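You operate a simulated robot arm through the tools that you are given. There is no shell and no other tool. Be economical: measure what you need, move in short steps, check, and stop when the job is done.

The job below is to be done with a simulated robot arm. You get a single attempt, and the scene is never put back.

TASK
Put things in order on the top of the check bench. At the end: the black panel switch (marked "HEAT") from the top of the check bench is on the brown low carton (marked "LAMPS"); the white bottle (marked "CLEANER") from the top of the check bench stands where the blue packing block stood; the orange marker lamp (marked "2") from the top of the check bench stands where the green bench pad stood; the blue packing block stands where the orange marker lamp stood; the green bench pad stands on top of the black coil; whatever was shut is shut again. Leave all else as you found it, and nothing knocked over.
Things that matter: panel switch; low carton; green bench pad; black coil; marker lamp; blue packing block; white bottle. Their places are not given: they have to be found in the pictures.

It is judged by the outcome, as a careful person would: the job done as asked, and still so three seconds after it is handed in. It fails if anything else is knocked over, pushed out of place, dropped, spilled or broken.

THE ROBOT
A 7-joint arm with a two-finger parallel gripper, fixed in place. Base frame: the origin is at the foot of the arm, x ahead of it, y to its left, z up; the work surface is at about z = 86. Units: cm, rad, N and s.
With the tool pointing down near the work surface it reaches from about 30 to 70 cm from the base axis. Its first joint turns from -1.152 to 1.152 rad. Payload 1.57 kg.
Tool frame: the origin (TCP) lies between the finger pads and is the grasp point; the fingertips stand 3 cm ahead of it; z points along the fingers, y is the line along which they close. The gripper opens to 11 cm. The fingers are 2.4 cm wide and 1.2 cm thick; the gripper's body (4.8 by 11.2 cm) begins 7.8 cm behind the TCP.
Orientation is told as [roll, pitch, yaw] about the base's x, y, z axes, in that order, counted from this pose: with the fingers straight down and closing along the base's y, the tool's x points along the base's -x, its y along +y and its z along -z.

THE INTERFACE
- The arm moves only by the tool jog_arm. Its argument "targets" is a list of rows, each a list of 3 entries, a list of its own where there are three numbers: the shift along the tool's x, y, z in cm, then the turn, a rotation vector about the tool's x, y, z in rad, then the opening, from 0 (shut) to 1 (fully open). In form: [[[dx, dy, dz], [ax, ay, az], claw], ...]. A call has 1 to 20 rows; each row shifts and turns the commanded pose from where the row before left it, along the tool's axes as they then stand. A row lasts 0.2 s, in which the tool goes at most 5 cm and 0.15 rad; a call with a longer step from one row to the next is refused whole, and so is a gripper value outside its range. Where a pose cannot be reached the arm comes as near as it can. A force on the tool above 40 N (or 10 N above the force at the start of the call, whichever is more), or a blocked arm, ends the call early, and 0.2 s more pass. The fingers move at their own pace (about 10.8 cm/s each) and stop on an object; they squeeze with about 31 N. The grip force told is the motor's: it shows also when the fingers shut on nothing. Time passes only in rows, and 0.2 s behind the last, so rows that do not move let the fingers close. It gives the time, the measured TCP pose, the force on the tool (base axes), the opening and the grip force at its end, in the units of the frame above (readings bear some noise).
- Cameras (640 x 400 px; columns grow to the right, rows downward): "scene" is fixed at [18.43, -40.83, 140.83]; the picture's right is [0.66, -0.75, 0.00], its down [-0.51, -0.46, -0.73] and it looks along [0.54, 0.48, -0.69] (base axes); focal length 231 px, centre (320, 200). "wrist" rides on the gripper at [-3.6, 0, -8] in the tool frame; the picture's right is [0.00, -1.00, 0.00], its down [0.97, 0.00, -0.24] and it looks along [0.24, 0.00, 0.97] (tool axes); focal length 218 px, centre (320, 200).
- get_image(camera): a new picture of that camera. The clock stands still meanwhile.
- pixel_to_xyz(camera, pixels): there is no depth. For up to 12 entries [column, row, z] of the newest picture of that camera ("zoom" is the newest enlarged one), the place [x, y] in the base frame at which the ray of that pixel passes the height z, good to about 0.3 cm, but the place of the scene camera against the robot may be out by one fixed shift of up to 2.5 cm in any direction. The clock stands still meanwhile.
- close_up(camera, box): a new picture of the part [left, top, right, bottom] of that camera's present view, enlarged. The clock stands still meanwhile.
- job_done(): hands the job in; it is judged then, once.

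Go step by step. Measure first, check grasps and placings, and put right what went wrong. The budget is 80 turns and 34 pictures, counting those below and the enlarged ones. Unless the task says otherwise, let go and move clear before handing in.

The tools are called as a command line: name --argument value ..., lists and objects as JSON in quotes. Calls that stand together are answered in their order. jog_arm: Moves the arm, as the interface text tells. Its arguments: {"type":"object","properties":{"targets":{"type":"array","items":{"type":"array"}}},"required":["targets"]} The other tools are called the same way: get_image (camera) takes a picture; pixel_to_xyz (camera, pixels) gives the place at which the rays of pixels pass given heights; close_up (camera, box) takes an enlarged picture of a part of a camera's view; job_done () hands the job in.

At the start:

```text
time_s: 0.0
eef_pos: [34.93, 15.62, 119.14]
tool_rot: [0.0, 0.0, 0.0]
ft_force: [-0.5, 0.0, -0.8]
grip_width: 11.01
gripper_force: 0.1
```

scene: 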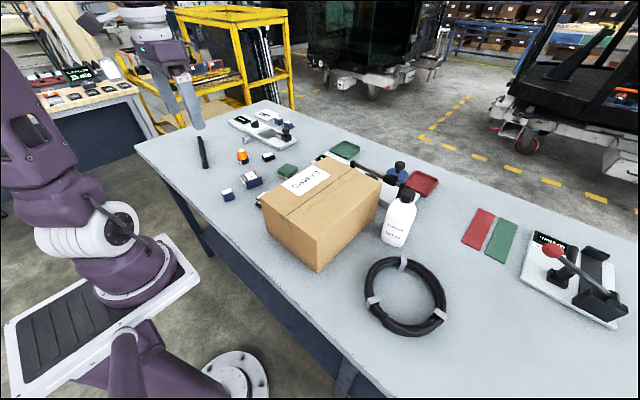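
wrist: 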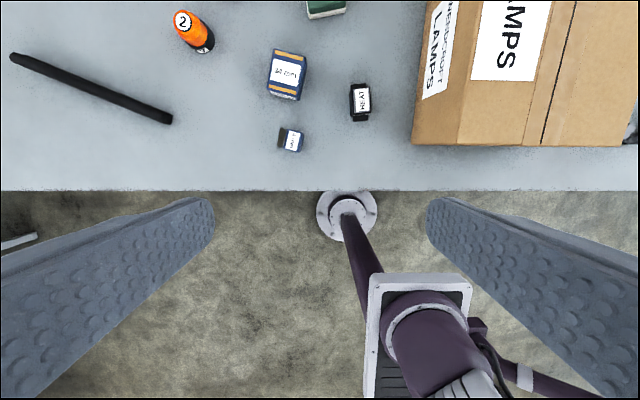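

The scene shows the carton (320,210), bottle (400,215), coil (405,297), lamp (243,157), and several small blocks; I enlarge to tell them apart.

close_up --camera "scene" --box '[180, 100, 340, 210]'

close_up --camera "scene" --box '[310, 130, 640, 340]'

```text
3.64 times, centred on (260, 155) of scene
```

zoom: 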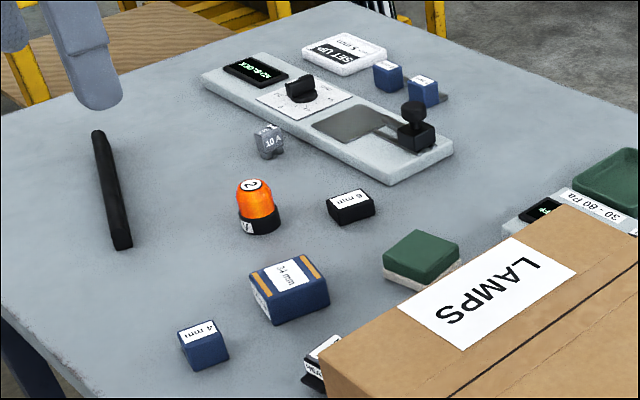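

```text
1.90 times, centred on (475, 235) of scene
```

zoom: 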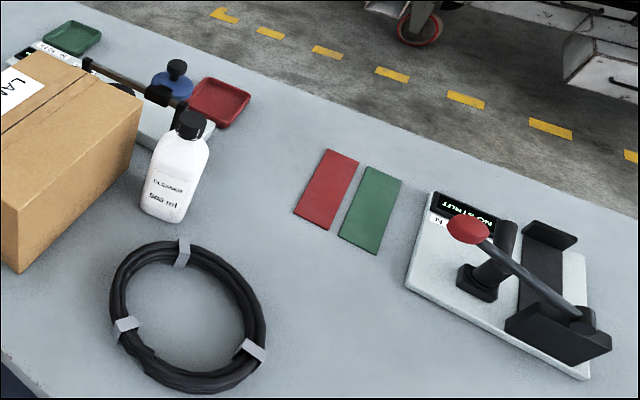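

Some candidates are ambiguous (two green things, two blue blocks), so I go to look from above with the wrist camera.

close_up --camera "wrist" --box '[160, 0, 420, 162]'

jog_arm --targets '[[[-4, 0, -1], [0, 0, 0], 1], [[-4, 0, -1], [0, 0, 0], 1], [[-4, 0, -1], [0, 0, 0], 1], [[-4, 0, -1], [0, 0, 0], 1], [[0, 0, 0], [0, 0, 0], 1]]'

get_image --camera "wrist"

```text
2.46 times, centred on (290, 81) of wrist
```

zoom: 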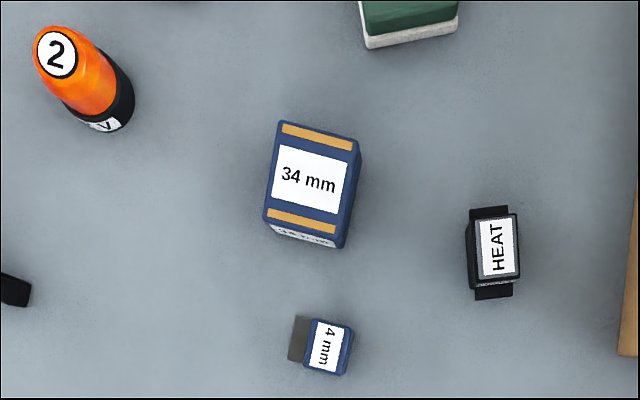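

```text
time_s: 1.2
eef_pos: [51.26, 15.54, 123.0]
tool_rot: [0.001, 0.001, 0.0]
ft_force: [0.3, -0.5, 0.1]
grip_width: 10.99
gripper_force: 0.1
```

```text
28 pictures are left
```

wrist: 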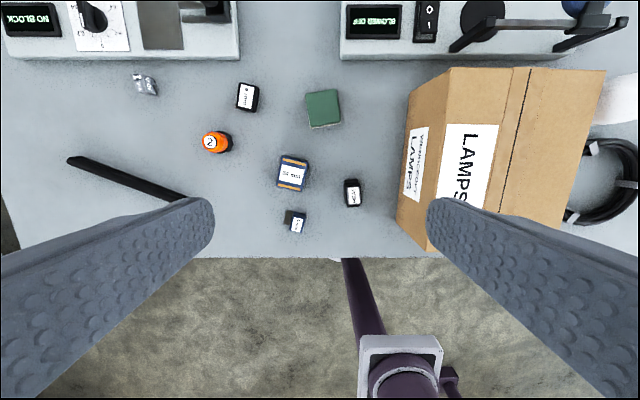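

HEAT switch is at (352,193), lamp (216,142), 34 mm block (292,174), green pad on white base (322,108). I measure them and enlarge for detail.

pixel_to_xyz --camera "wrist" --pixels '[[352, 193, 88], [216, 142, 89], [292, 174, 89], [322, 108, 88], [298, 222, 88], [410, 240, 101], [427, 250, 86], [605, 70, 101], [410, 68, 101], [600, 180, 87], [620, 100, 100], [246, 97, 87]]'

pixel_to_xyz --camera "scene" --pixels '[[229, 195, 86], [253, 185, 86], [243, 163, 86], [288, 177, 86], [395, 240, 86], [405, 297, 87], [480, 228, 86], [501, 240, 86], [318, 271, 86], [266, 188, 101], [315, 218, 101], [382, 180, 101]]'

close_up --camera "wrist" --box '[180, 70, 380, 240]'

```text
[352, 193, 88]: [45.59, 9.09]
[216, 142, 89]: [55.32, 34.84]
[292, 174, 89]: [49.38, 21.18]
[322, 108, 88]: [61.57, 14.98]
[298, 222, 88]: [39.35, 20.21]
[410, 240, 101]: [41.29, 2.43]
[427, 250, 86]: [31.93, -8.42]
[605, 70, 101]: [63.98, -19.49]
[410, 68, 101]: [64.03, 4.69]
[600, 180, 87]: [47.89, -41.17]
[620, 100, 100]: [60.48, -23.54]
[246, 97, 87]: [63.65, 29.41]
```

```text
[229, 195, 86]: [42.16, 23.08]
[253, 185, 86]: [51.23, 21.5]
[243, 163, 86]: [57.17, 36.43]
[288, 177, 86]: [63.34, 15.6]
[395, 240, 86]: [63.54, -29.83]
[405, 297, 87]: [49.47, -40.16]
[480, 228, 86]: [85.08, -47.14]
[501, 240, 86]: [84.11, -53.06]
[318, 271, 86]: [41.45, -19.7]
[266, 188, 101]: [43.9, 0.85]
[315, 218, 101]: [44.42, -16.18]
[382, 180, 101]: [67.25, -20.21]
```

```text
2.35 times, centred on (280, 155) of wrist
```

zoom: 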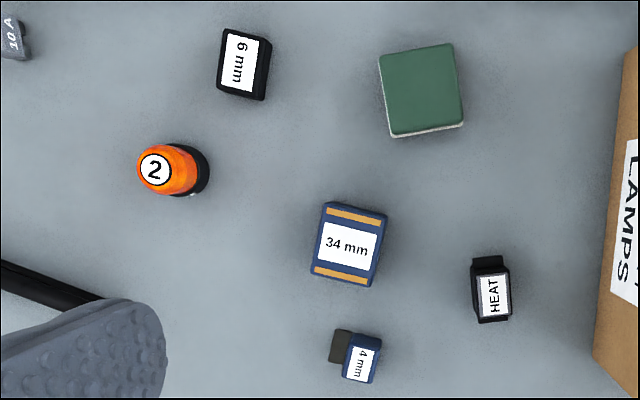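

The flat green strip (~85,-50) is out of reach, so the pad is the green block at (61.6,15.0) and the packing block is the 34 mm one. I go down for a closer look at the small things.

jog_arm --targets '[[[0, -1, 4], [0, 0, 0], 1], [[0, -1, 4], [0, 0, 0], 1], [[0, -1, 4], [0, 0, 0], 1], [[0, 0, 0], [0, 0, 0], 1]]'

get_image --camera "wrist"

```text
time_s: 2.2
eef_pos: [51.15, 12.56, 111.2]
tool_rot: [0.0, -0.001, 0.0]
ft_force: [-0.6, -0.9, -1.0]
grip_width: 11.0
gripper_force: 0.1
```

```text
26 pictures are left
```

wrist: 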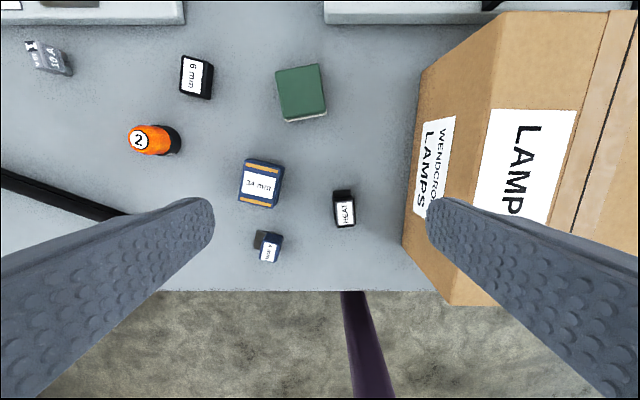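

I measure the small things and the carton from this nearer view, using two heights to fix parallax.

pixel_to_xyz --camera "wrist" --pixels '[[278, 67, 89], [319, 65, 89], [326, 111, 89], [285, 121, 89], [249, 160, 89.4], [284, 166, 89.4], [276, 206, 89.4], [239, 200, 89.4], [334, 191, 87], [352, 191, 87], [354, 228, 87], [335, 226, 87]]'

pixel_to_xyz --camera "wrist" --pixels '[[402, 240, 86], [420, 72, 86], [498, 14, 101], [450, 305, 101], [498, 14, 99], [450, 305, 99], [171, 140, 86], [139, 140, 92], [267, 246, 87], [353, 228, 89], [335, 200, 89], [302, 92, 89]]'

close_up --camera "wrist" --box '[220, 140, 380, 270]'

```text
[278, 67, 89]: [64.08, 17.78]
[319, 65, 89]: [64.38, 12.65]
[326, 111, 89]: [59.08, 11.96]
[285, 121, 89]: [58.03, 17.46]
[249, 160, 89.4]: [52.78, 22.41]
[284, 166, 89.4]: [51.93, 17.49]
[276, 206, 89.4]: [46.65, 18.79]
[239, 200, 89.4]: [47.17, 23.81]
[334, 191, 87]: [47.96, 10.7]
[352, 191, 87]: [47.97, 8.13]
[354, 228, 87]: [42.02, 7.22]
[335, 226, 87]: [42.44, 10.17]
```

```text
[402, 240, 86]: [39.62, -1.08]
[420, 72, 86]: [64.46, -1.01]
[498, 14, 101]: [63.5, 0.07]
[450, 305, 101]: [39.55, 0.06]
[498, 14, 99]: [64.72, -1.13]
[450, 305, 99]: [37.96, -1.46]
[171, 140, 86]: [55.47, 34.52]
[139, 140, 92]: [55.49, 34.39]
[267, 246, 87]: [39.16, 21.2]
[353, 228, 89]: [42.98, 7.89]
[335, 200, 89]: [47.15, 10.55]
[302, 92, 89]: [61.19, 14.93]
```

```text
3.08 times, centred on (300, 205) of wrist
```

zoom: 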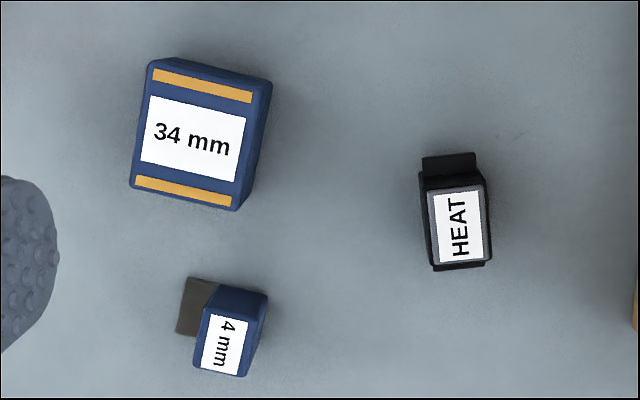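

Carton top is about z 99, side at y≈-1; the switch is at about (45.2, 9.2), long along x with yaw ≈0.1. I go above it and down to grip along y.

jog_arm --targets '[[[3, -1.7, 2], [0, 0, -0.1], 0.7], [[2.95, -1.7, 2], [0, 0, 0], 0.7], [[0, 0, 4], [0, 0, 0], 0.7], [[0, 0, 4], [0, 0, 0], 0.7], [[0, 0, 4], [0, 0, 0], 0.7], [[0, 0, 3], [0, 0, 0], 0.7], [[0, 0, 0], [0, 0, 0], 0.7]]'

get_image --camera "wrist"

```text
time_s: 3.8
eef_pos: [45.1, 8.76, 92.03]
tool_rot: [-0.001, -0.001, 0.1]
ft_force: [0.4, -0.8, -0.5]
grip_width: 7.71
gripper_force: 0.1
```

```text
24 pictures are left
```

wrist: 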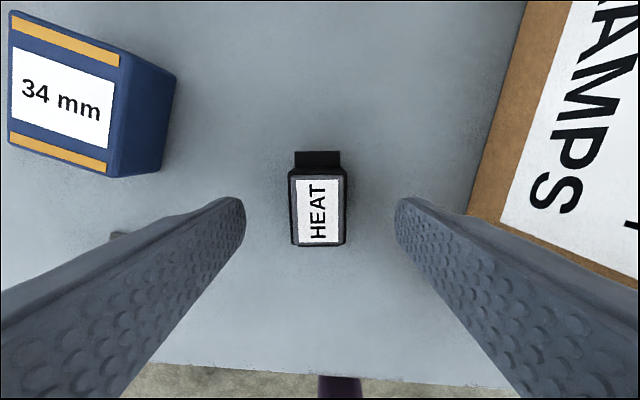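

The switch sits centred and square between the fingers (318,200). I go down 2.5 and close.

jog_arm --targets '[[[0, 0, 2.5], [0, 0, 0], 0.7], [[0, 0, 0], [0, 0, 0], 0.5], [[0, 0, 0], [0, 0, 0], 0.2], [[0, 0, 0], [0, 0, 0], 0], [[0, 0, 0], [0, 0, 0], 0], [[0, 0, -1], [0, 0, 0], 0], [[0, 0, -3], [0, 0, 0], 0], [[0, 0, -4], [0, 0, 0], 0], [[0, 0, -4], [0, 0, 0], 0], [[0, 0, -4], [0, 0, 0], 0]]'

get_image --camera "wrist"

```text
time_s: 6.0
eef_pos: [45.07, 9.0, 105.48]
tool_rot: [-0.001, 0.001, 0.098]
ft_force: [0.1, 0.4, -0.8]
grip_width: 2.9
gripper_force: 30.8
```

```text
23 pictures are left
```

wrist: 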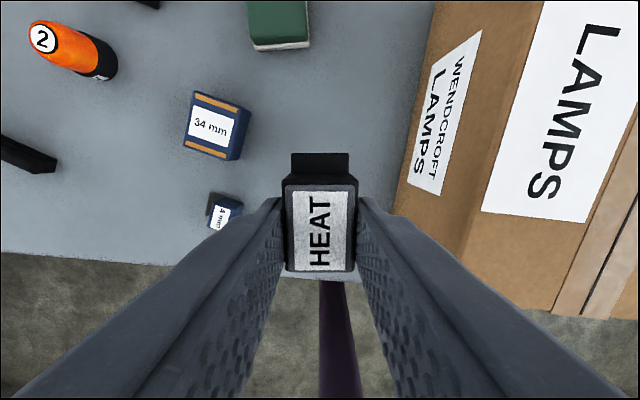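

Switch is held (width 2.9). I carry it over the carton top.

jog_arm --targets '[[[0, 0, -2], [0, 0, 0.1], 0], [[-1.75, -4.5, 0], [0, 0, 0], 0], [[-1.75, -4.5, 0], [0, 0, 0], 0], [[-1.75, -4.5, 0], [0, 0, 0], 0], [[-1.75, -4.5, 0], [0, 0, 0], 0], [[0, 0, 2], [0, 0, 0], 0], [[0, 0, 2], [0, 0, 0], 0], [[0, 0, 0.5], [0, 0, 0], 0], [[0, 0, 0], [0, 0, 0], 0]]'

close_up --camera "scene" --box '[240, 120, 400, 220]'

```text
time_s: 8.0
eef_pos: [52.01, -9.04, 103.05]
tool_rot: [0.0, -0.004, -0.002]
ft_force: [-2.7, 7.2, 32.9]
grip_width: 2.91
gripper_force: 31.2
```

```text
4.00 times, centred on (320, 170) of scene
```

zoom: 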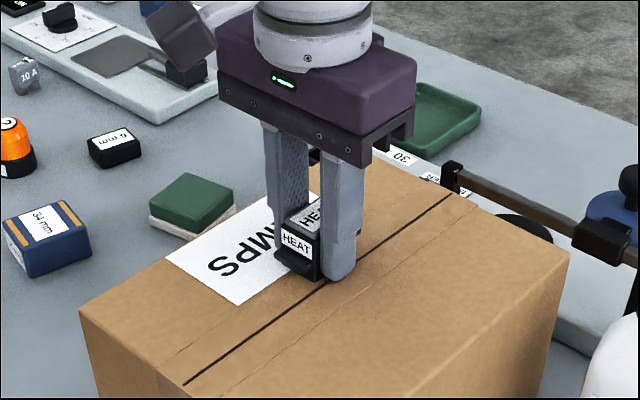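

The switch is on the carton (33 N at z 103.05). I ease off a little, open and rise.

jog_arm --targets '[[[0, 0, -0.3], [0, 0, 0], 0], [[0, 0, 0], [0, 0, 0], 0.35], [[0, 0, 0], [0, 0, 0], 0.5], [[0, 0, -4], [0, 0, 0], 0.5], [[0, 0, -4], [0, 0, 0], 0.6], [[0, 0, -4], [0, 0, 0], 0.6], [[0, 0, -4], [0, 0, 0], 1], [[0, 0, 0], [0, 0, 0], 1]]'

get_image --camera "wrist"

```text
time_s: 9.8
eef_pos: [51.92, -9.4, 119.25]
tool_rot: [0.001, -0.001, -0.001]
ft_force: [-0.5, 0.2, -0.3]
grip_width: 11.01
gripper_force: 0.0
```

```text
21 pictures are left
```

wrist: 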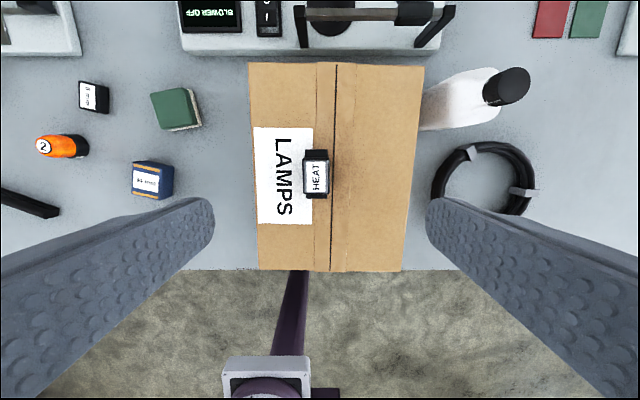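

Switch stands on the carton. Now I view the bottle and coil from above.

jog_arm --targets '[[[0.5, -5, 0], [0, 0, 0], 1], [[0.5, -5, 0], [0, 0, 0], 1], [[0, -5, 0], [0, 0, 0], 1], [[0, -5, 0], [0, 0, 0], 1], [[0, -5, 0], [0, 0, 0], 1], [[0, 0, 0], [0, 0, 0], 1]]'

get_image --camera "wrist"

```text
refused: row 1 steps farther than a row can; nothing moved
```

```text
20 pictures are left
```

wrist: 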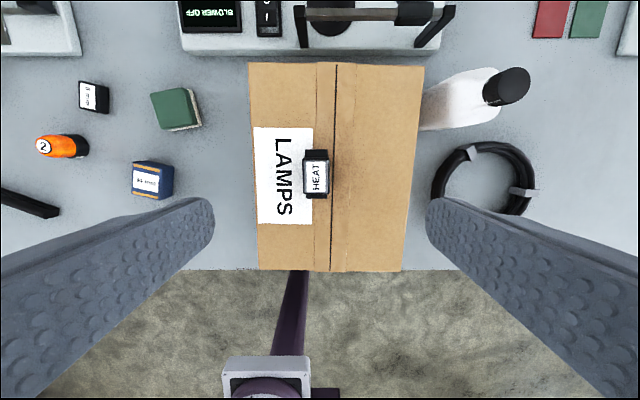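

The step was slightly too long; I repeat with shorter ones.

jog_arm --targets '[[[0, -4.8, 0], [0, 0, 0], 1], [[0, -4.8, 0], [0, 0, 0], 1], [[0, -4.8, 0], [0, 0, 0], 1], [[0, -4.8, 0], [0, 0, 0], 1], [[0, -4.8, 0], [0, 0, 0], 1], [[0, 0, 0], [0, 0, 0], 1]]'

get_image --camera "wrist"

```text
time_s: 11.2
eef_pos: [52.01, -28.3, 119.4]
tool_rot: [-0.001, 0.0, -0.001]
ft_force: [-0.1, 0.2, -0.2]
grip_width: 10.98
gripper_force: 0.1
out of reach, approached as far as the arm can: row 5
```

```text
19 pictures are left
```

wrist: 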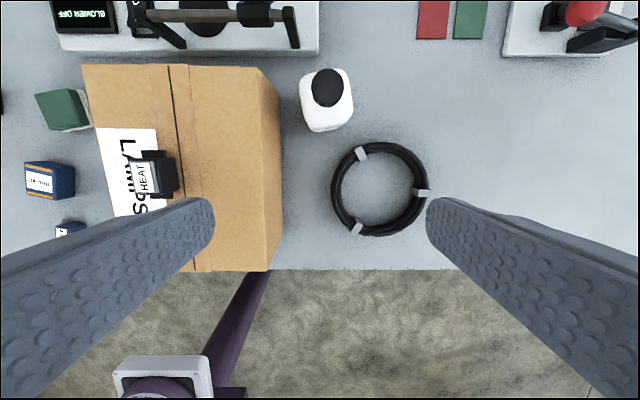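

The bottle cap is at (327,88), coil at (380,188) spanning about 332–428. I measure bottle, coil and clips.

pixel_to_xyz --camera "wrist" --pixels '[[332, 188, 87], [428, 190, 87], [378, 142, 87], [380, 236, 87], [344, 190, 87], [412, 190, 87], [360, 153, 88], [423, 193, 88], [357, 229, 88]]'

pixel_to_xyz --camera "wrist" --pixels '[[313, 131, 86], [351, 119, 86], [302, 100, 96], [327, 88, 104], [327, 88, 106], [327, 88, 102], [280, 92, 99], [270, 268, 99], [282, 105, 86], [282, 230, 86], [300, 45, 90], [318, 55, 86]]'

close_up --camera "wrist" --box '[260, 50, 450, 250]'

```text
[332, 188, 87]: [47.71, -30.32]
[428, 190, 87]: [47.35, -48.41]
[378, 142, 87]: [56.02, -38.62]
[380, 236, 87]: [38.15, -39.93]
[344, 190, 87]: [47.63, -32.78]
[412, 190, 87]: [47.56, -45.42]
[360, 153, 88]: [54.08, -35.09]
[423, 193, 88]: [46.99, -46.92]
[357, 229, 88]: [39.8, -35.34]
```

```text
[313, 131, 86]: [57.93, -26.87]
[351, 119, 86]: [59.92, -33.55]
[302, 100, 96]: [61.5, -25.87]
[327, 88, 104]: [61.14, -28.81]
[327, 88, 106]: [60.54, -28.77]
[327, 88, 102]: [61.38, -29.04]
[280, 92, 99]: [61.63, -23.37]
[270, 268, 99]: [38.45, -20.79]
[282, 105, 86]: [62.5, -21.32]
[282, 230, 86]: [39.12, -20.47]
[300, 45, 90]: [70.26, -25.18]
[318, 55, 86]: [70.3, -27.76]
```

```text
2.00 times, centred on (355, 150) of wrist
```

zoom: 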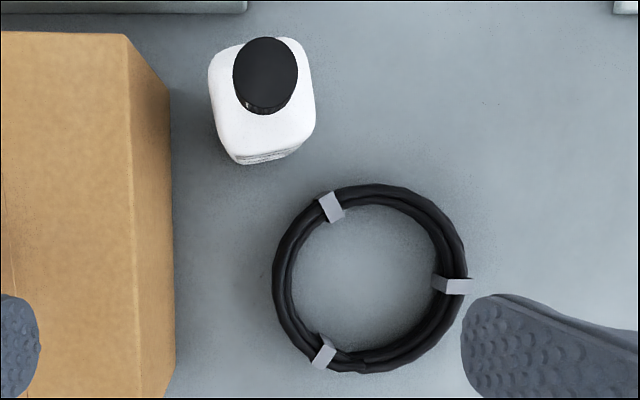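

Coil centre ≈(47.3,-39.3), outer radius 9; bottle ≈(61,-29). I go back towards the green pad (61.3,14.9), approaching over the clear bench at y≈15.

jog_arm --targets '[[[0, 4.8, 0], [0, 0, 0], 1], [[0, 4.8, 0], [0, 0, 0], 1], [[0, 4.8, 0], [0, 0, 0], 1], [[0, 4.8, 0], [0, 0, 0], 1], [[0, 4.8, 0], [0, 0, 0], 1], [[0, 4.8, 0], [0, 0, 0], 1], [[0, 4.8, 0], [0, 0, 0], 1], [[0, 4.8, 0], [0, 0, 0], 1], [[0, 4.8, 0], [0, 0, 0], 1], [[0, 0, 4.8], [0, 0, -0.1], 0.8], [[0, 0, 4.8], [0, 0, 0], 0.8], [[0, 0, 4.8], [0, 0, 0], 0.8], [[0, 0, 0], [0, 0, 0], 0.8]]'

```text
time_s: 14.0
eef_pos: [51.94, 15.07, 104.99]
tool_rot: [0.0, -0.002, 0.099]
ft_force: [-0.1, -0.3, 0.5]
grip_width: 8.76
gripper_force: 0.1
```

At (51.9,15.1,105). I move over the pad and down to just above it, then check.

jog_arm --targets '[[[-4.67, -0.52, 0], [0, 0, 0], 0.8], [[-4.67, -0.52, 0], [0, 0, 0], 0.8], [[0, 0, 4], [0, 0, 0], 0.8], [[0, 0, 4], [0, 0, 0], 0.8], [[0, 0, 3], [0, 0, 0], 0.8], [[0, 0, 0], [0, 0, 0], 0.8]]'

get_image --camera "wrist"

```text
time_s: 15.4
eef_pos: [61.11, 14.83, 93.97]
tool_rot: [-0.001, 0.0, 0.099]
ft_force: [-0.7, 0.4, -0.4]
grip_width: 8.78
gripper_force: 0.0
```

```text
17 pictures are left
```

wrist: 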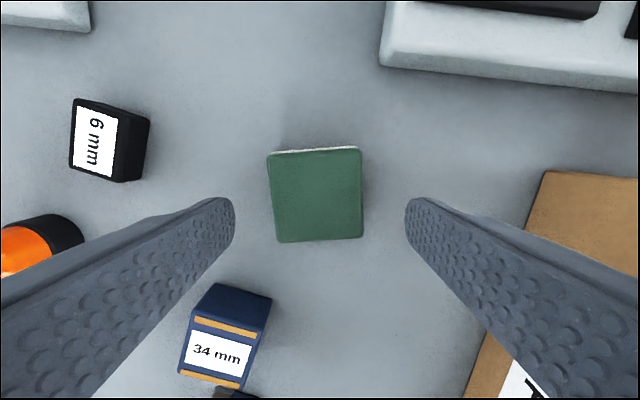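

The pad (corners 270,154 / 359,148 / 363,238 / 277,242) is between the fingers; I measure its centre exactly.

pixel_to_xyz --camera "wrist" --pixels '[[270, 154, 88.5], [359, 148, 88.5], [363, 238, 88.5], [277, 242, 88.5], [310, 148, 86.5], [317, 196, 88.5]]'

```text
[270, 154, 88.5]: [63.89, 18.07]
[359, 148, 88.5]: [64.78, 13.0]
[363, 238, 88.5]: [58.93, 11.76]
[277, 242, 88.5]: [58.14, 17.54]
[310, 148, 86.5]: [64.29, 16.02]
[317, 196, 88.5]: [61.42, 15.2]
```

Pad centre is (61.4,15.1). Small correction, down, grip and lift.

jog_arm --targets '[[[-0.3, 0.2, 2], [0, 0, -0.04], 0.8], [[0, 0, 2.5], [0, 0, 0], 0.8], [[0, 0, 0], [0, 0, 0], 0.6], [[0, 0, 0], [0, 0, 0], 0.3], [[0, 0, 0], [0, 0, 0], 0], [[0, 0, 0], [0, 0, 0], 0], [[0, 0, -1], [0, 0, 0], 0], [[0, 0, -3], [0, 0, 0], 0], [[0, 0, -4], [0, 0, 0], 0], [[0, 0, 0], [0, 0, 0], 0]]'

close_up --camera "scene" --box '[230, 80, 360, 200]'

```text
time_s: 17.6
eef_pos: [61.58, 15.1, 97.77]
tool_rot: [0.001, 0.001, 0.139]
ft_force: [-1.0, 0.5, -0.1]
grip_width: 5.91
gripper_force: 30.9
```

```text
3.33 times, centred on (295, 140) of scene
```

zoom: 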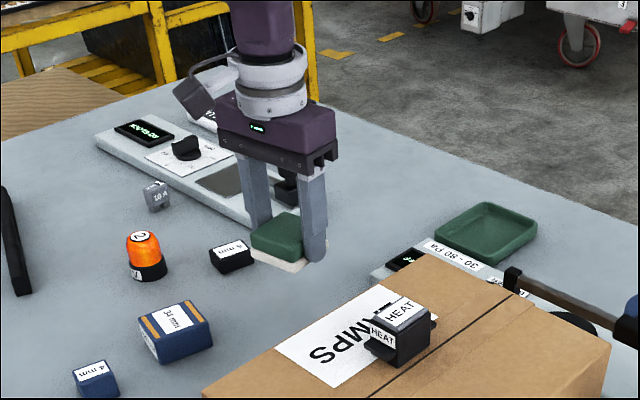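

The pad is held (5.9). I lift, straighten and carry it over to the coil's near rim at (47.3,-31.7), between clips.

jog_arm --targets '[[[0, 0, -4], [0, 0, 0.139], 0], [[3.5, 0, -3], [0, 0, 0], 0], [[3.5, 0, -3], [0, 0, 0], 0], [[3.5, 0, -3], [0, 0, 0], 0], [[3.5, 0, -3], [0, 0, 0], 0], [[0, -4.68, 0], [0, 0, 0], 0], [[0, -4.68, 0], [0, 0, 0], 0], [[0, -4.68, 0], [0, 0, 0], 0], [[0, -4.68, 0], [0, 0, 0], 0], [[0, -4.68, 0], [0, 0, 0], 0], [[0, -4.68, 0], [0, 0, 0], 0], [[0, -4.68, 0], [0, 0, 0], 0], [[0, -4.68, 0], [0, 0, 0], 0], [[0, -4.68, 0], [0, 0, 0], 0], [[0, -4.68, 0], [0, 0, 0], 0], [[0, 0, 0], [0, 0, 0], 0]]'

get_image --camera "wrist"

```text
time_s: 21.0
eef_pos: [47.84, -31.81, 113.31]
tool_rot: [-0.001, -0.001, 0.001]
ft_force: [1.0, 0.3, -0.3]
grip_width: 5.9
gripper_force: 30.9
```

```text
15 pictures are left
```

wrist: 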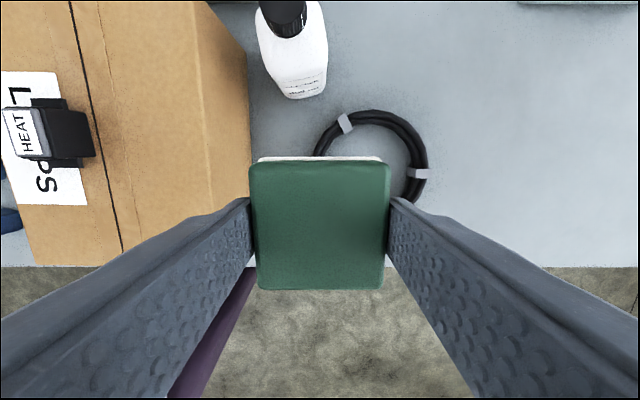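

Pad is square in the fingers. I verify the coil's place from this picture.

pixel_to_xyz --camera "wrist" --pixels '[[428, 160, 87.5], [372, 110, 88], [346, 123, 88.5], [418, 173, 88.5], [316, 150, 87], [320, 225, 92.5]]'

```text
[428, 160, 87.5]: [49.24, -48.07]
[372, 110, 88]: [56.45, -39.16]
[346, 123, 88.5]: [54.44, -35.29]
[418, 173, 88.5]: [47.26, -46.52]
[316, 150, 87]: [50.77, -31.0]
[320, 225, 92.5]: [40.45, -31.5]
```

Coil centre confirmed at (47.4,-39.3). I lower to just over the rim.

jog_arm --targets '[[[0.4, 0, 4.7], [0, 0, 0], 0], [[0, 0, 4.7], [0, 0, 0], 0], [[0, 0, 4.7], [0, 0, 0], 0], [[0, 0, 4], [0, 0, 0], 0], [[0, 0, 0.5], [0, 0, 0], 0], [[0, 0, 0], [0, 0, 0], 0]]'

close_up --camera "scene" --box '[330, 180, 470, 340]'

```text
time_s: 22.4
eef_pos: [47.13, -32.04, 94.34]
tool_rot: [0.001, 0.0, 0.0]
ft_force: [-0.8, 1.3, -0.8]
grip_width: 5.92
gripper_force: 31.1
```

```text
2.50 times, centred on (400, 260) of scene
```

zoom: 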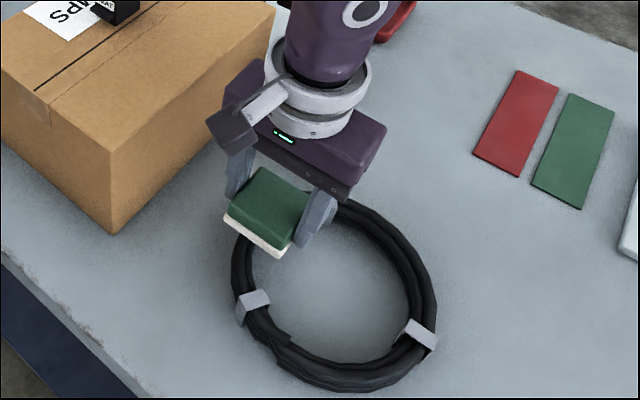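

The pad hovers over the rim as wanted. I lower slowly until contact.

jog_arm --targets '[[[0, 0, 0.4], [0, 0, 0], 0], [[0, 0, 0.3], [0, 0, 0], 0], [[0, 0, 0.3], [0, 0, 0], 0], [[0, 0, 0.3], [0, 0, 0], 0], [[0, 0, 0.2], [0, 0, 0], 0], [[0, 0, 0], [0, 0, 0], 0]]'

```text
time_s: 23.8
eef_pos: [47.12, -31.87, 93.34]
tool_rot: [0.0, -0.001, 0.001]
ft_force: [-0.3, -0.1, -1.2]
grip_width: 5.9
gripper_force: 30.9
```

No contact yet; I continue in small steps.

jog_arm --targets '[[[0, 0, 0.2], [0, 0, 0], 0], [[0, 0, 0.2], [0, 0, 0], 0], [[0, 0, 0.2], [0, 0, 0], 0], [[0, 0, 0], [0, 0, 0], 0]]'

```text
time_s: 24.8
eef_pos: [47.08, -31.94, 92.66]
tool_rot: [-0.001, -0.001, 0.0]
ft_force: [1.1, 3.5, 22.7]
grip_width: 5.92
gripper_force: 30.8
```

Contact: 23 N at z 92.6. I ease off, open and rise.

jog_arm --targets '[[[0, 0, -0.15], [0, 0, 0], 0], [[0, 0, 0], [0, 0, 0], 0.6], [[0, 0, 0], [0, 0, 0], 0.72], [[0, 0, 0], [0, 0, 0], 0.72], [[0, 0, -3], [0, 0, 0], 0.72], [[0, 0, -4], [0, 0, 0], 0.72], [[0, 0, -4.7], [0, 0, 0], 0.72], [[0, 0, -4.7], [0, 0, 0], 1], [[0, 0, -4.7], [0, 0, 0], 1], [[0, 0, 0], [0, 0, 0], 1]]'

get_image --camera "wrist"

```text
time_s: 27.0
eef_pos: [46.95, -31.68, 113.74]
tool_rot: [0.0, -0.001, 0.001]
ft_force: [0.7, -0.2, -0.1]
grip_width: 10.98
gripper_force: 0.1
```

```text
13 pictures are left
```

wrist: 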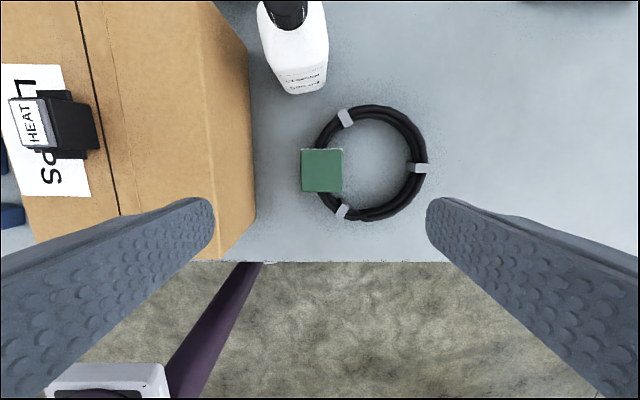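

Pad lies flat on the coil. Now over to the orange lamp near (55.4,34.5).

jog_arm --targets '[[[0, 4.7, 0], [0, 0, 0], 1], [[0, 4.7, 0], [0, 0, 0], 1], [[0, 4.7, 0], [0, 0, 0], 1], [[0, 4.7, 0], [0, 0, 0], 1], [[0, 4.7, 0], [0, 0, 0], 1], [[0, 4.7, 0], [0, 0, 0], 1], [[0, 4.7, 0], [0, 0, 0], 1], [[0, 4.7, 0], [0, 0, 0], 1], [[0, 4.7, 0], [0, 0, 0], 1], [[0, 4.7, 0], [0, 0, 0], 1], [[0, 4.7, 0], [0, 0, 0], 1], [[0, 4.7, 0], [0, 0, 0], 1], [[0, 4.7, 0], [0, 0, 0], 1], [[0, 4.7, 0], [0, 0, 0], 1], [[-2.5, 0, 4], [0, 0, 0], 0.8], [[-2.5, 0, 4], [0, 0, 0], 0.8], [[-3.2, 0, 3], [0, 0, 0], 0.8], [[0, 0, 0], [0, 0, 0], 0.8]]'

get_image --camera "wrist"

```text
time_s: 30.8
eef_pos: [54.87, 33.88, 102.75]
tool_rot: [-0.001, 0.001, 0.001]
ft_force: [0.6, -0.1, -0.3]
grip_width: 8.82
gripper_force: 0.2
```

```text
12 pictures are left
```

wrist: 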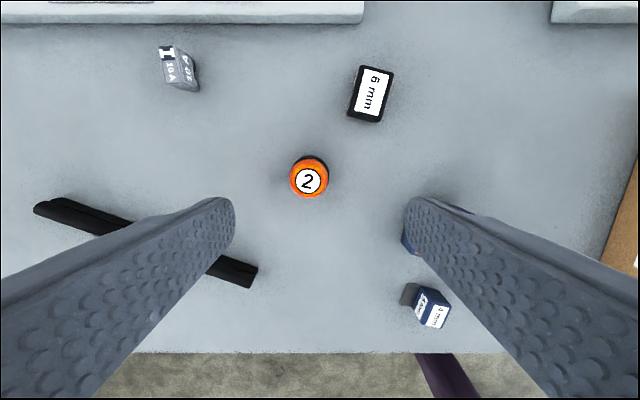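

The lamp's top is at (308,180); I measure it and the black bar beside it.

pixel_to_xyz --camera "wrist" --pixels '[[308, 182, 92], [308, 182, 91], [311, 160, 86.5], [290, 180, 89], [329, 180, 89], [258, 275, 87], [120, 215, 87], [40, 205, 87], [308, 175, 88]]'

```text
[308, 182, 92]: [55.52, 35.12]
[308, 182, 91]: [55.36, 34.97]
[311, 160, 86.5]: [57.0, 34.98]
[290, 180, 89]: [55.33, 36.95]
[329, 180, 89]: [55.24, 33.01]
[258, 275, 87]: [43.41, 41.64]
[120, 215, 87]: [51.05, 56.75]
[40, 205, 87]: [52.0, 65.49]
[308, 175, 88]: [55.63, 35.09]
```

Lamp centre ≈(55.3,35.0). I align, go down, grip and lift.

jog_arm --targets '[[[-0.45, 1.1, 3], [0, 0, 0], 0.8], [[0, 0, 4], [0, 0, 0], 0.8], [[0, 0, 4], [0, 0, 0], 0.8], [[0, 0, 2.1], [0, 0, 0], 0.8], [[0, 0, 0], [0, 0, 0], 0.6], [[0, 0, 0], [0, 0, 0], 0.4], [[0, 0, 0], [0, 0, 0], 0.2], [[0, 0, 0], [0, 0, 0], 0], [[0, 0, 0], [0, 0, 0], 0], [[0, 0, -1], [0, 0, 0], 0], [[0, 0, -3], [0, 0, 0], 0], [[0, 0, -4], [0, 0, 0], 0], [[0, 0, 0], [0, 0, 0], 0]]'

close_up --camera "scene" --box '[190, 70, 350, 200]'

```text
time_s: 33.6
eef_pos: [55.59, 34.99, 97.65]
tool_rot: [0.0, 0.001, 0.002]
ft_force: [0.6, 0.3, -1.5]
grip_width: 3.89
gripper_force: 31.1
```

```text
3.08 times, centred on (270, 135) of scene
```

zoom: 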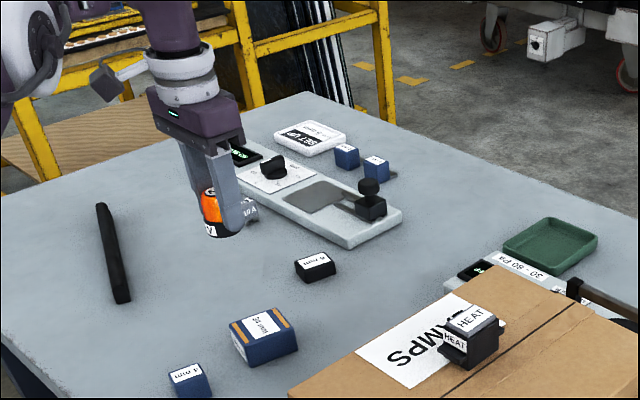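

Lamp held upright. I carry it to the pad's old place (61.4,15.1) and lower it.

jog_arm --targets '[[[-1.18, -3.98, 0], [0, 0, 0], 0], [[-1.18, -3.98, 0], [0, 0, 0], 0], [[-1.18, -3.98, 0], [0, 0, 0], 0], [[-1.18, -3.98, 0], [0, 0, 0], 0], [[-1.18, -3.98, 0], [0, 0, 0], 0], [[0, 0, 0], [0, 0, 0], 0], [[0, 0, 3.5], [0, 0, 0], 0], [[0, 0, 3.5], [0, 0, 0], 0], [[0, 0, 0.7], [0, 0, 0], 0], [[0, 0, 0.2], [0, 0, 0], 0], [[0, 0, 0], [0, 0, 0], 0]]'

```text
time_s: 36.0
eef_pos: [61.58, 15.16, 89.89]
tool_rot: [-0.001, 0.001, 0.002]
ft_force: [-1.9, 0.0, 4.7]
grip_width: 3.88
gripper_force: 31.1
```

Light contact (4.7 N). I release, rise, and go over the blue 34 mm block for a look.

jog_arm --targets '[[[0, 0, 0], [0, 0, 0], 0.4], [[0, 0, 0], [0, 0, 0], 0.6], [[0, 0, 0], [0, 0, 0], 0.6], [[0, 0, -4], [0, 0, 0], 0.6], [[0, 0, -4], [0, 0, 0], 0.6], [[0, 0, -4], [0, 0, 0], 0.8], [[4, 1.8, 0], [0, 0, 0], 0.9], [[4, 1.9, 0], [0, 0, 0], 0.9], [[4, 1.8, 0], [0, 0, 0], 0.9], [[0, 0, 0], [0, 0, 0], 0.9]]'

get_image --camera "wrist"

```text
time_s: 38.2
eef_pos: [49.45, 20.43, 102.37]
tool_rot: [-0.001, 0.0, 0.002]
ft_force: [0.1, -0.2, 0.4]
grip_width: 9.92
gripper_force: 0.1
```

```text
10 pictures are left
```

wrist: 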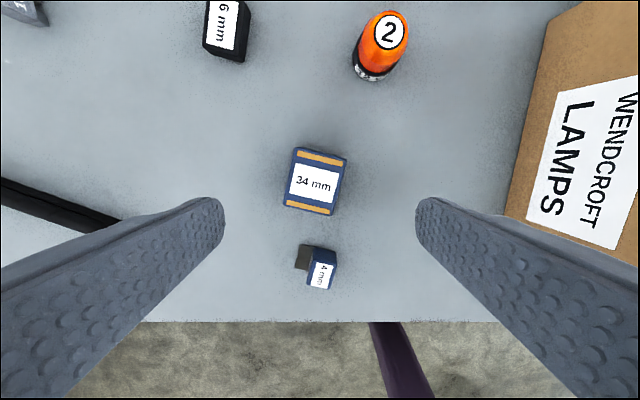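

Lamp stands upright at (375,60). Block's top corners are (297,148),(343,158),(331,215),(284,207); I measure.

pixel_to_xyz --camera "wrist" --pixels '[[297, 148, 89.4], [343, 158, 89.4], [331, 215, 89.4], [284, 207, 89.4], [314, 183, 89.4], [300, 260, 86.5], [336, 250, 87.5], [330, 288, 88], [376, 78, 86]]'

close_up --camera "wrist" --box '[250, 120, 390, 310]'

```text
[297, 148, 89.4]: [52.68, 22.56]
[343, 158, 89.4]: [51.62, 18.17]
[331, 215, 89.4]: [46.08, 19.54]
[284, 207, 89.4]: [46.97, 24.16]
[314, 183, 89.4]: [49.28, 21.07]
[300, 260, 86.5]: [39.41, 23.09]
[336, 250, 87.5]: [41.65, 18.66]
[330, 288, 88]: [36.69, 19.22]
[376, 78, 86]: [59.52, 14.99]
```

```text
2.11 times, centred on (320, 215) of wrist
```

zoom: 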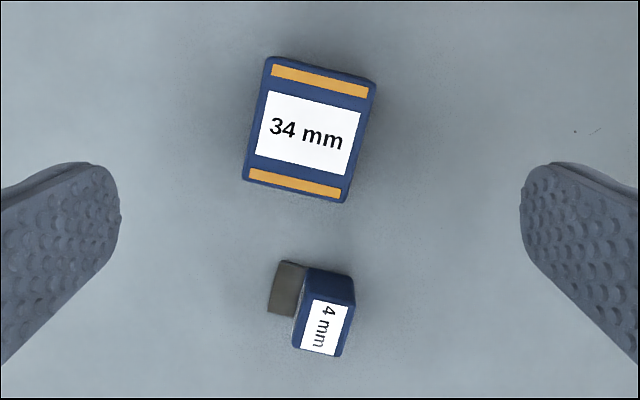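

Block centre (49.3,21.1), yaw ≈ -0.23. I align, grip and lift it.

jog_arm --targets '[[[0.15, 0.65, 0], [0, 0, 0.115], 0.8], [[0, 0, 4], [0, 0, 0.115], 0.8], [[0, 0, 4.5], [0, 0, 0], 0.8], [[0, 0, 4.4], [0, 0, 0], 0.8], [[0, 0, 0], [0, 0, 0], 0.6], [[0, 0, 0], [0, 0, 0], 0.3], [[0, 0, 0], [0, 0, 0], 0], [[0, 0, 0], [0, 0, 0], 0], [[0, 0, -1], [0, 0, 0], 0], [[0, 0, -3], [0, 0, 0], 0], [[0, 0, -4], [0, 0, 0], 0], [[0, 0, 0], [0, 0, 0], 0]]'

get_image --camera "wrist"

```text
time_s: 40.8
eef_pos: [49.52, 21.17, 97.07]
tool_rot: [-0.002, 0.0, -0.231]
ft_force: [0.5, -0.6, -1.3]
grip_width: 5.15
gripper_force: 30.9
```

```text
8 pictures are left
```

wrist: 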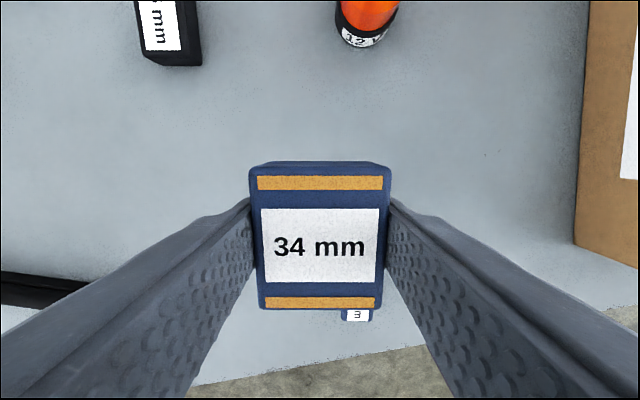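

Block held, centred. I carry it to the lamp's old place (55.3,35.0) and set it down.

jog_arm --targets '[[[-0.63, 3.7, 0], [0, 0, 0], 0], [[-0.63, 3.7, 0], [0, 0, 0], 0], [[-0.63, 3.7, 0], [0, 0, 0], 0], [[-0.63, 3.7, 0], [0, 0, 0], 0], [[0, 0, 0], [0, 0, 0], 0], [[0, 0, 3.5], [0, 0, 0], 0], [[0, 0, 3.5], [0, 0, 0], 0], [[0, 0, 0.7], [0, 0, 0], 0], [[0, 0, 0.2], [0, 0, 0], 0], [[0, 0, 0], [0, 0, 0], 0]]'

```text
time_s: 43.0
eef_pos: [55.52, 35.17, 89.1]
tool_rot: [0.0, 0.001, -0.231]
ft_force: [0.2, 0.9, -0.6]
grip_width: 5.13
gripper_force: 31.6
```

Not quite loaded; I lower 0.15 more, then release and rise.

jog_arm --targets '[[[0, 0, 0.1], [0, 0, 0], 0], [[0, 0, 0.05], [0, 0, 0], 0], [[0, 0, 0], [0, 0, 0], 0.5], [[0, 0, 0], [0, 0, 0], 0.75], [[0, 0, 0], [0, 0, 0], 0.75], [[0, 0, -4], [0, 0, 0], 0.75], [[0, 0, -4], [0, 0, 0], 0.75], [[0, 0, -4], [0, 0, -0.115], 0.75], [[2, 0, -4], [0, 0, -0.115], 1], [[2, 0, -4], [0, 0, 0], 1], [[2, 0, -4], [0, 0, 0], 1], [[0, 0, 0], [0, 0, 0], 1]]'

get_image --camera "wrist"

```text
time_s: 45.6
eef_pos: [48.98, 35.29, 112.89]
tool_rot: [0.0, -0.001, -0.001]
ft_force: [-0.2, 0.3, -0.3]
grip_width: 11.02
gripper_force: 0.1
```

```text
7 pictures are left
```

wrist: 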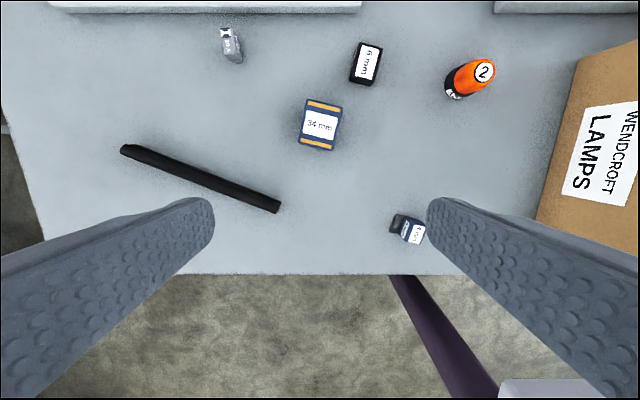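

All good: block at the lamp's place. Now I go over to the bottle for a close look before gripping.

jog_arm --targets '[[[0, -4.6, 0], [0, 0, 0], 1], [[0, -4.6, 0], [0, 0, 0], 1], [[0, -4.6, 0], [0, 0, 0], 1], [[0, -4.6, 0], [0, 0, 0], 1], [[0, -4.6, 0], [0, 0, 0], 1], [[0, -4.6, 0], [0, 0, 0], 1], [[0, -4.6, 0], [0, 0, 0], 1], [[0, -4.6, 0], [0, 0, 0], 1], [[0, -4.6, 0], [0, 0, 0], 1], [[0, -4.6, 0], [0, 0, 0], 1], [[0, -4.6, 0], [0, 0, 0], 1], [[0, -4.6, 0], [0, 0, 0], 1], [[0, -4.6, 0], [0, 0, 0], 1], [[0, -4.5, 0], [0, 0, 0], 1], [[-3, 0, 1], [0, 0, 0], 1], [[-3, 0, 1], [0, 0, 0], 1], [[0, 0, 0], [0, 0, 0], 1]]'

get_image --camera "wrist"

```text
time_s: 49.2
eef_pos: [55.24, -28.74, 110.84]
tool_rot: [0.0, -0.001, -0.001]
ft_force: [-0.1, -0.6, 0.2]
grip_width: 11.01
gripper_force: 0.1
```

```text
6 pictures are left
```

wrist: 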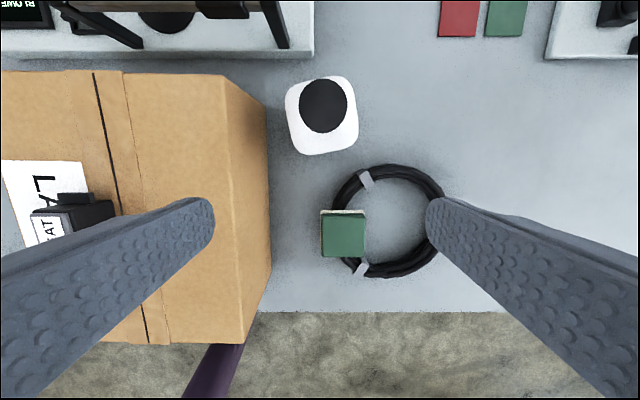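

The bottle is at (322,115), cap (322,106). I measure it and carton edge.

pixel_to_xyz --camera "wrist" --pixels '[[322, 106, 102.5], [285, 105, 97], [358, 110, 97], [322, 155, 90], [318, 155, 86.5], [355, 82, 98], [290, 85, 98], [358, 140, 92], [300, 150, 92], [268, 105, 86], [322, 106, 98], [325, 76, 98]]'

close_up --camera "wrist" --box '[260, 60, 380, 170]'

```text
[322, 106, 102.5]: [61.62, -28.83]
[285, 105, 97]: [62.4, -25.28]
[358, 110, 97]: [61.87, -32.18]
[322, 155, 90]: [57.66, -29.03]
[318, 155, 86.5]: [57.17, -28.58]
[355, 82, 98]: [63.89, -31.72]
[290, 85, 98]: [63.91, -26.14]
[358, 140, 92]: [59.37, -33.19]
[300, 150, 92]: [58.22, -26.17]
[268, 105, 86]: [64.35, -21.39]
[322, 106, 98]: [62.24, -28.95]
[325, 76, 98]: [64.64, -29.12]
```

```text
3.64 times, centred on (320, 115) of wrist
```

zoom: 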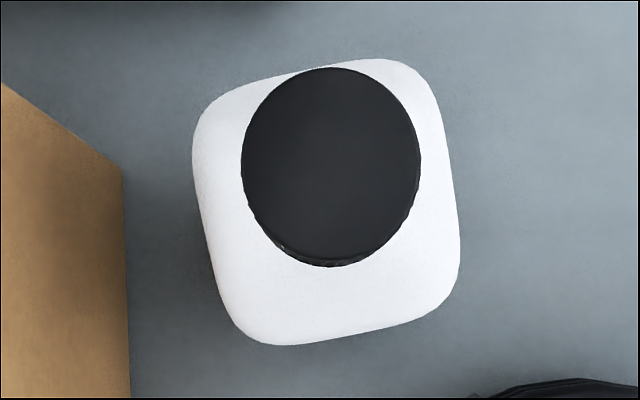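

Bottle is square, ~7 cm, centre (61.5,-29.0), yaw ≈ +0.2, cap top ≈103. I lower in front of it at x 52 to z 97.5, then slide the open fingers around it.

jog_arm --targets '[[[3.2, -0.25, 0], [0, 0, -0.1], 0.85], [[0, 0, 2], [0, 0, -0.1], 0.85], [[0, 0, 4], [0, 0, 0], 0.85], [[0, 0, 4], [0, 0, 0], 0.85], [[0, 0, 3.3], [0, 0, 0], 0.85], [[0, 0, 0], [0, 0, 0], 0.85], [[-1.5, -0.305, 0], [0, 0, 0], 0.85], [[-1.5, -0.305, 0], [0, 0, 0], 0.85], [[0, 0, 0], [0, 0, 0], 0.85]]'

get_image --camera "wrist"

```text
time_s: 51.2
eef_pos: [55.39, -29.06, 97.83]
tool_rot: [0.0, -0.001, 0.201]
ft_force: [0.5, 0.4, 0.1]
grip_width: 9.37
gripper_force: 0.1
```

```text
4 pictures are left
```

wrist: 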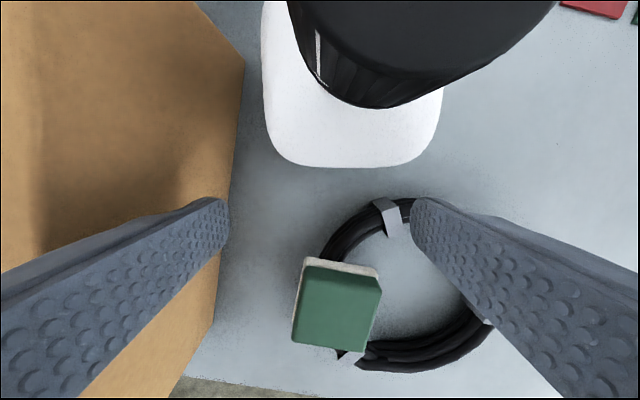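

Yaw matches (front edge level at row 165). I measure the bottle's sides again to centre the fingers.

pixel_to_xyz --camera "wrist" --pixels '[[262, 80, 97], [442, 95, 97], [262, 80, 95], [442, 95, 95], [352, 166, 86], [290, 160, 86], [420, 160, 86], [352, 166, 90], [375, 255, 92], [300, 255, 92]]'

```text
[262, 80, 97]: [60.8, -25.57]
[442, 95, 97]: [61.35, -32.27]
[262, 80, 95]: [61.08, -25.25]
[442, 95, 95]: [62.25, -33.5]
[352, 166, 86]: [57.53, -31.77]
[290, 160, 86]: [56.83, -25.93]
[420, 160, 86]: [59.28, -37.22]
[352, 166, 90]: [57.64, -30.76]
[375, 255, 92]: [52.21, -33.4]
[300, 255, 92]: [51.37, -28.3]
```

Bottle centre ≈(61.2,-28.9). I advance 5.6 around it and lower 1.

jog_arm --targets '[[[-1.84, -0.34, 0], [0, 0, 0], 0.85], [[-1.84, -0.34, 0], [0, 0, 0], 0.85], [[-1.83, -0.34, 0], [0, 0, 0], 0.85], [[0, 0, 0.8], [0, 0, 0], 0.85], [[0, 0, 0], [0, 0, 0], 0.85]]'

close_up --camera "scene" --box '[330, 120, 480, 280]'

```text
time_s: 52.4
eef_pos: [60.71, -29.02, 96.67]
tool_rot: [0.001, 0.001, 0.201]
ft_force: [0.2, 0.6, -0.4]
grip_width: 9.37
gripper_force: 0.1
```

```text
2.50 times, centred on (405, 200) of scene
```

zoom: 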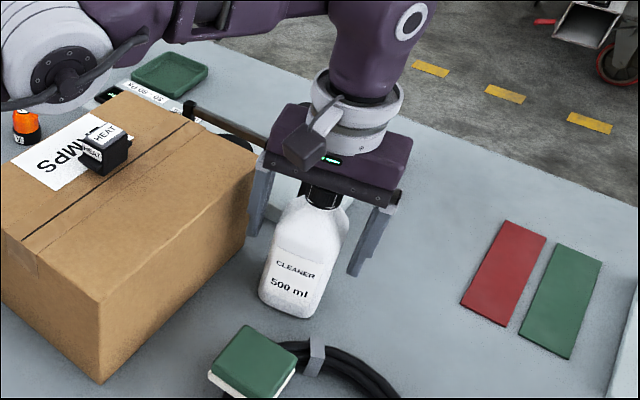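

The fingers straddle the bottle with the cap below the hand. I close, then lift a little.

jog_arm --targets '[[[0, 0, 0], [0, 0, 0], 0.7], [[0, 0, 0], [0, 0, 0], 0.6], [[0, 0, 0], [0, 0, 0], 0.4], [[0, 0, 0], [0, 0, 0], 0], [[0, 0, 0], [0, 0, 0], 0], [[0, 0, -1], [0, 0, 0], 0], [[0, 0, -1], [0, 0, 0], 0], [[0, 0, 0], [0, 0, 0], 0]]'

```text
time_s: 54.2
eef_pos: [60.7, -28.99, 98.77]
tool_rot: [0.001, 0.0, 0.2]
ft_force: [0.3, 0.7, -5.4]
grip_width: 6.5
gripper_force: 30.5
```

Bottle held (6.5 wide, ~5 N). I draw it back while raising, then carry it high over the carton and the switch towards (49.3,21.1).

jog_arm --targets '[[[1.96, 0.4, -3], [0, 0, 0], 0], [[1.96, 0.4, -3], [0, 0, 0], 0], [[1.96, 0.4, -3], [0, 0, 0], 0], [[1.96, 0.4, -3], [0, 0, 0], 0], [[1.96, 0.4, -3], [0, 0, 0], 0], [[0, 0, -2.5], [0, 0, 0], 0], [[0, 0, 0], [0, 0, 0], 0]]'

```text
time_s: 55.8
eef_pos: [50.52, -29.02, 116.26]
tool_rot: [0.0, 0.001, 0.201]
ft_force: [0.1, 0.1, -4.5]
grip_width: 6.46
gripper_force: 31.2
```

At (50.5,-29,116.3), still held. Now across.

jog_arm --targets '[[[-0.67, 4.12, 0], [0, 0, 0], 0], [[-0.67, 4.12, 0], [0, 0, 0], 0], [[-0.67, 4.12, 0], [0, 0, 0], 0], [[-0.67, 4.12, 0], [0, 0, 0], 0], [[-0.67, 4.12, 0], [0, 0, 0], 0], [[-0.67, 4.12, 0], [0, 0, 0], 0], [[-0.67, 4.12, 0], [0, 0, 0], 0], [[-0.67, 4.12, 0], [0, 0, 0], 0], [[-0.67, 4.12, 0], [0, 0, 0], 0], [[-0.67, 4.12, 0], [0, 0, 0], 0], [[-0.67, 4.12, 0], [0, 0, 0], 0], [[-0.67, 4.12, 0], [0, 0, 0], 0], [[0, 0, 0], [0, 0, 0], 0], [[0, 0, 0], [0, 0, 0], 0]]'

```text
time_s: 58.8
eef_pos: [48.88, 20.99, 116.57]
tool_rot: [0.0, 0.002, 0.2]
ft_force: [0.0, 0.1, -5.7]
grip_width: 6.48
gripper_force: 30.8
```

Over the place. I lower to just above the bench.

jog_arm --targets '[[[0, 0, 4.5], [0, 0, 0], 0], [[0, 0, 4.5], [0, 0, 0], 0], [[0, 0, 4.5], [0, 0, 0], 0], [[0, 0, 4], [0, 0, 0], 0], [[0, 0, 1], [0, 0, 0], 0], [[0, 0, 0.5], [0, 0, 0], 0], [[0, 0, 0], [0, 0, 0], 0]]'

```text
time_s: 60.4
eef_pos: [48.97, 20.68, 97.47]
tool_rot: [0.001, -0.001, 0.201]
ft_force: [0.6, 0.0, -5.5]
grip_width: 6.46
gripper_force: 30.5
```

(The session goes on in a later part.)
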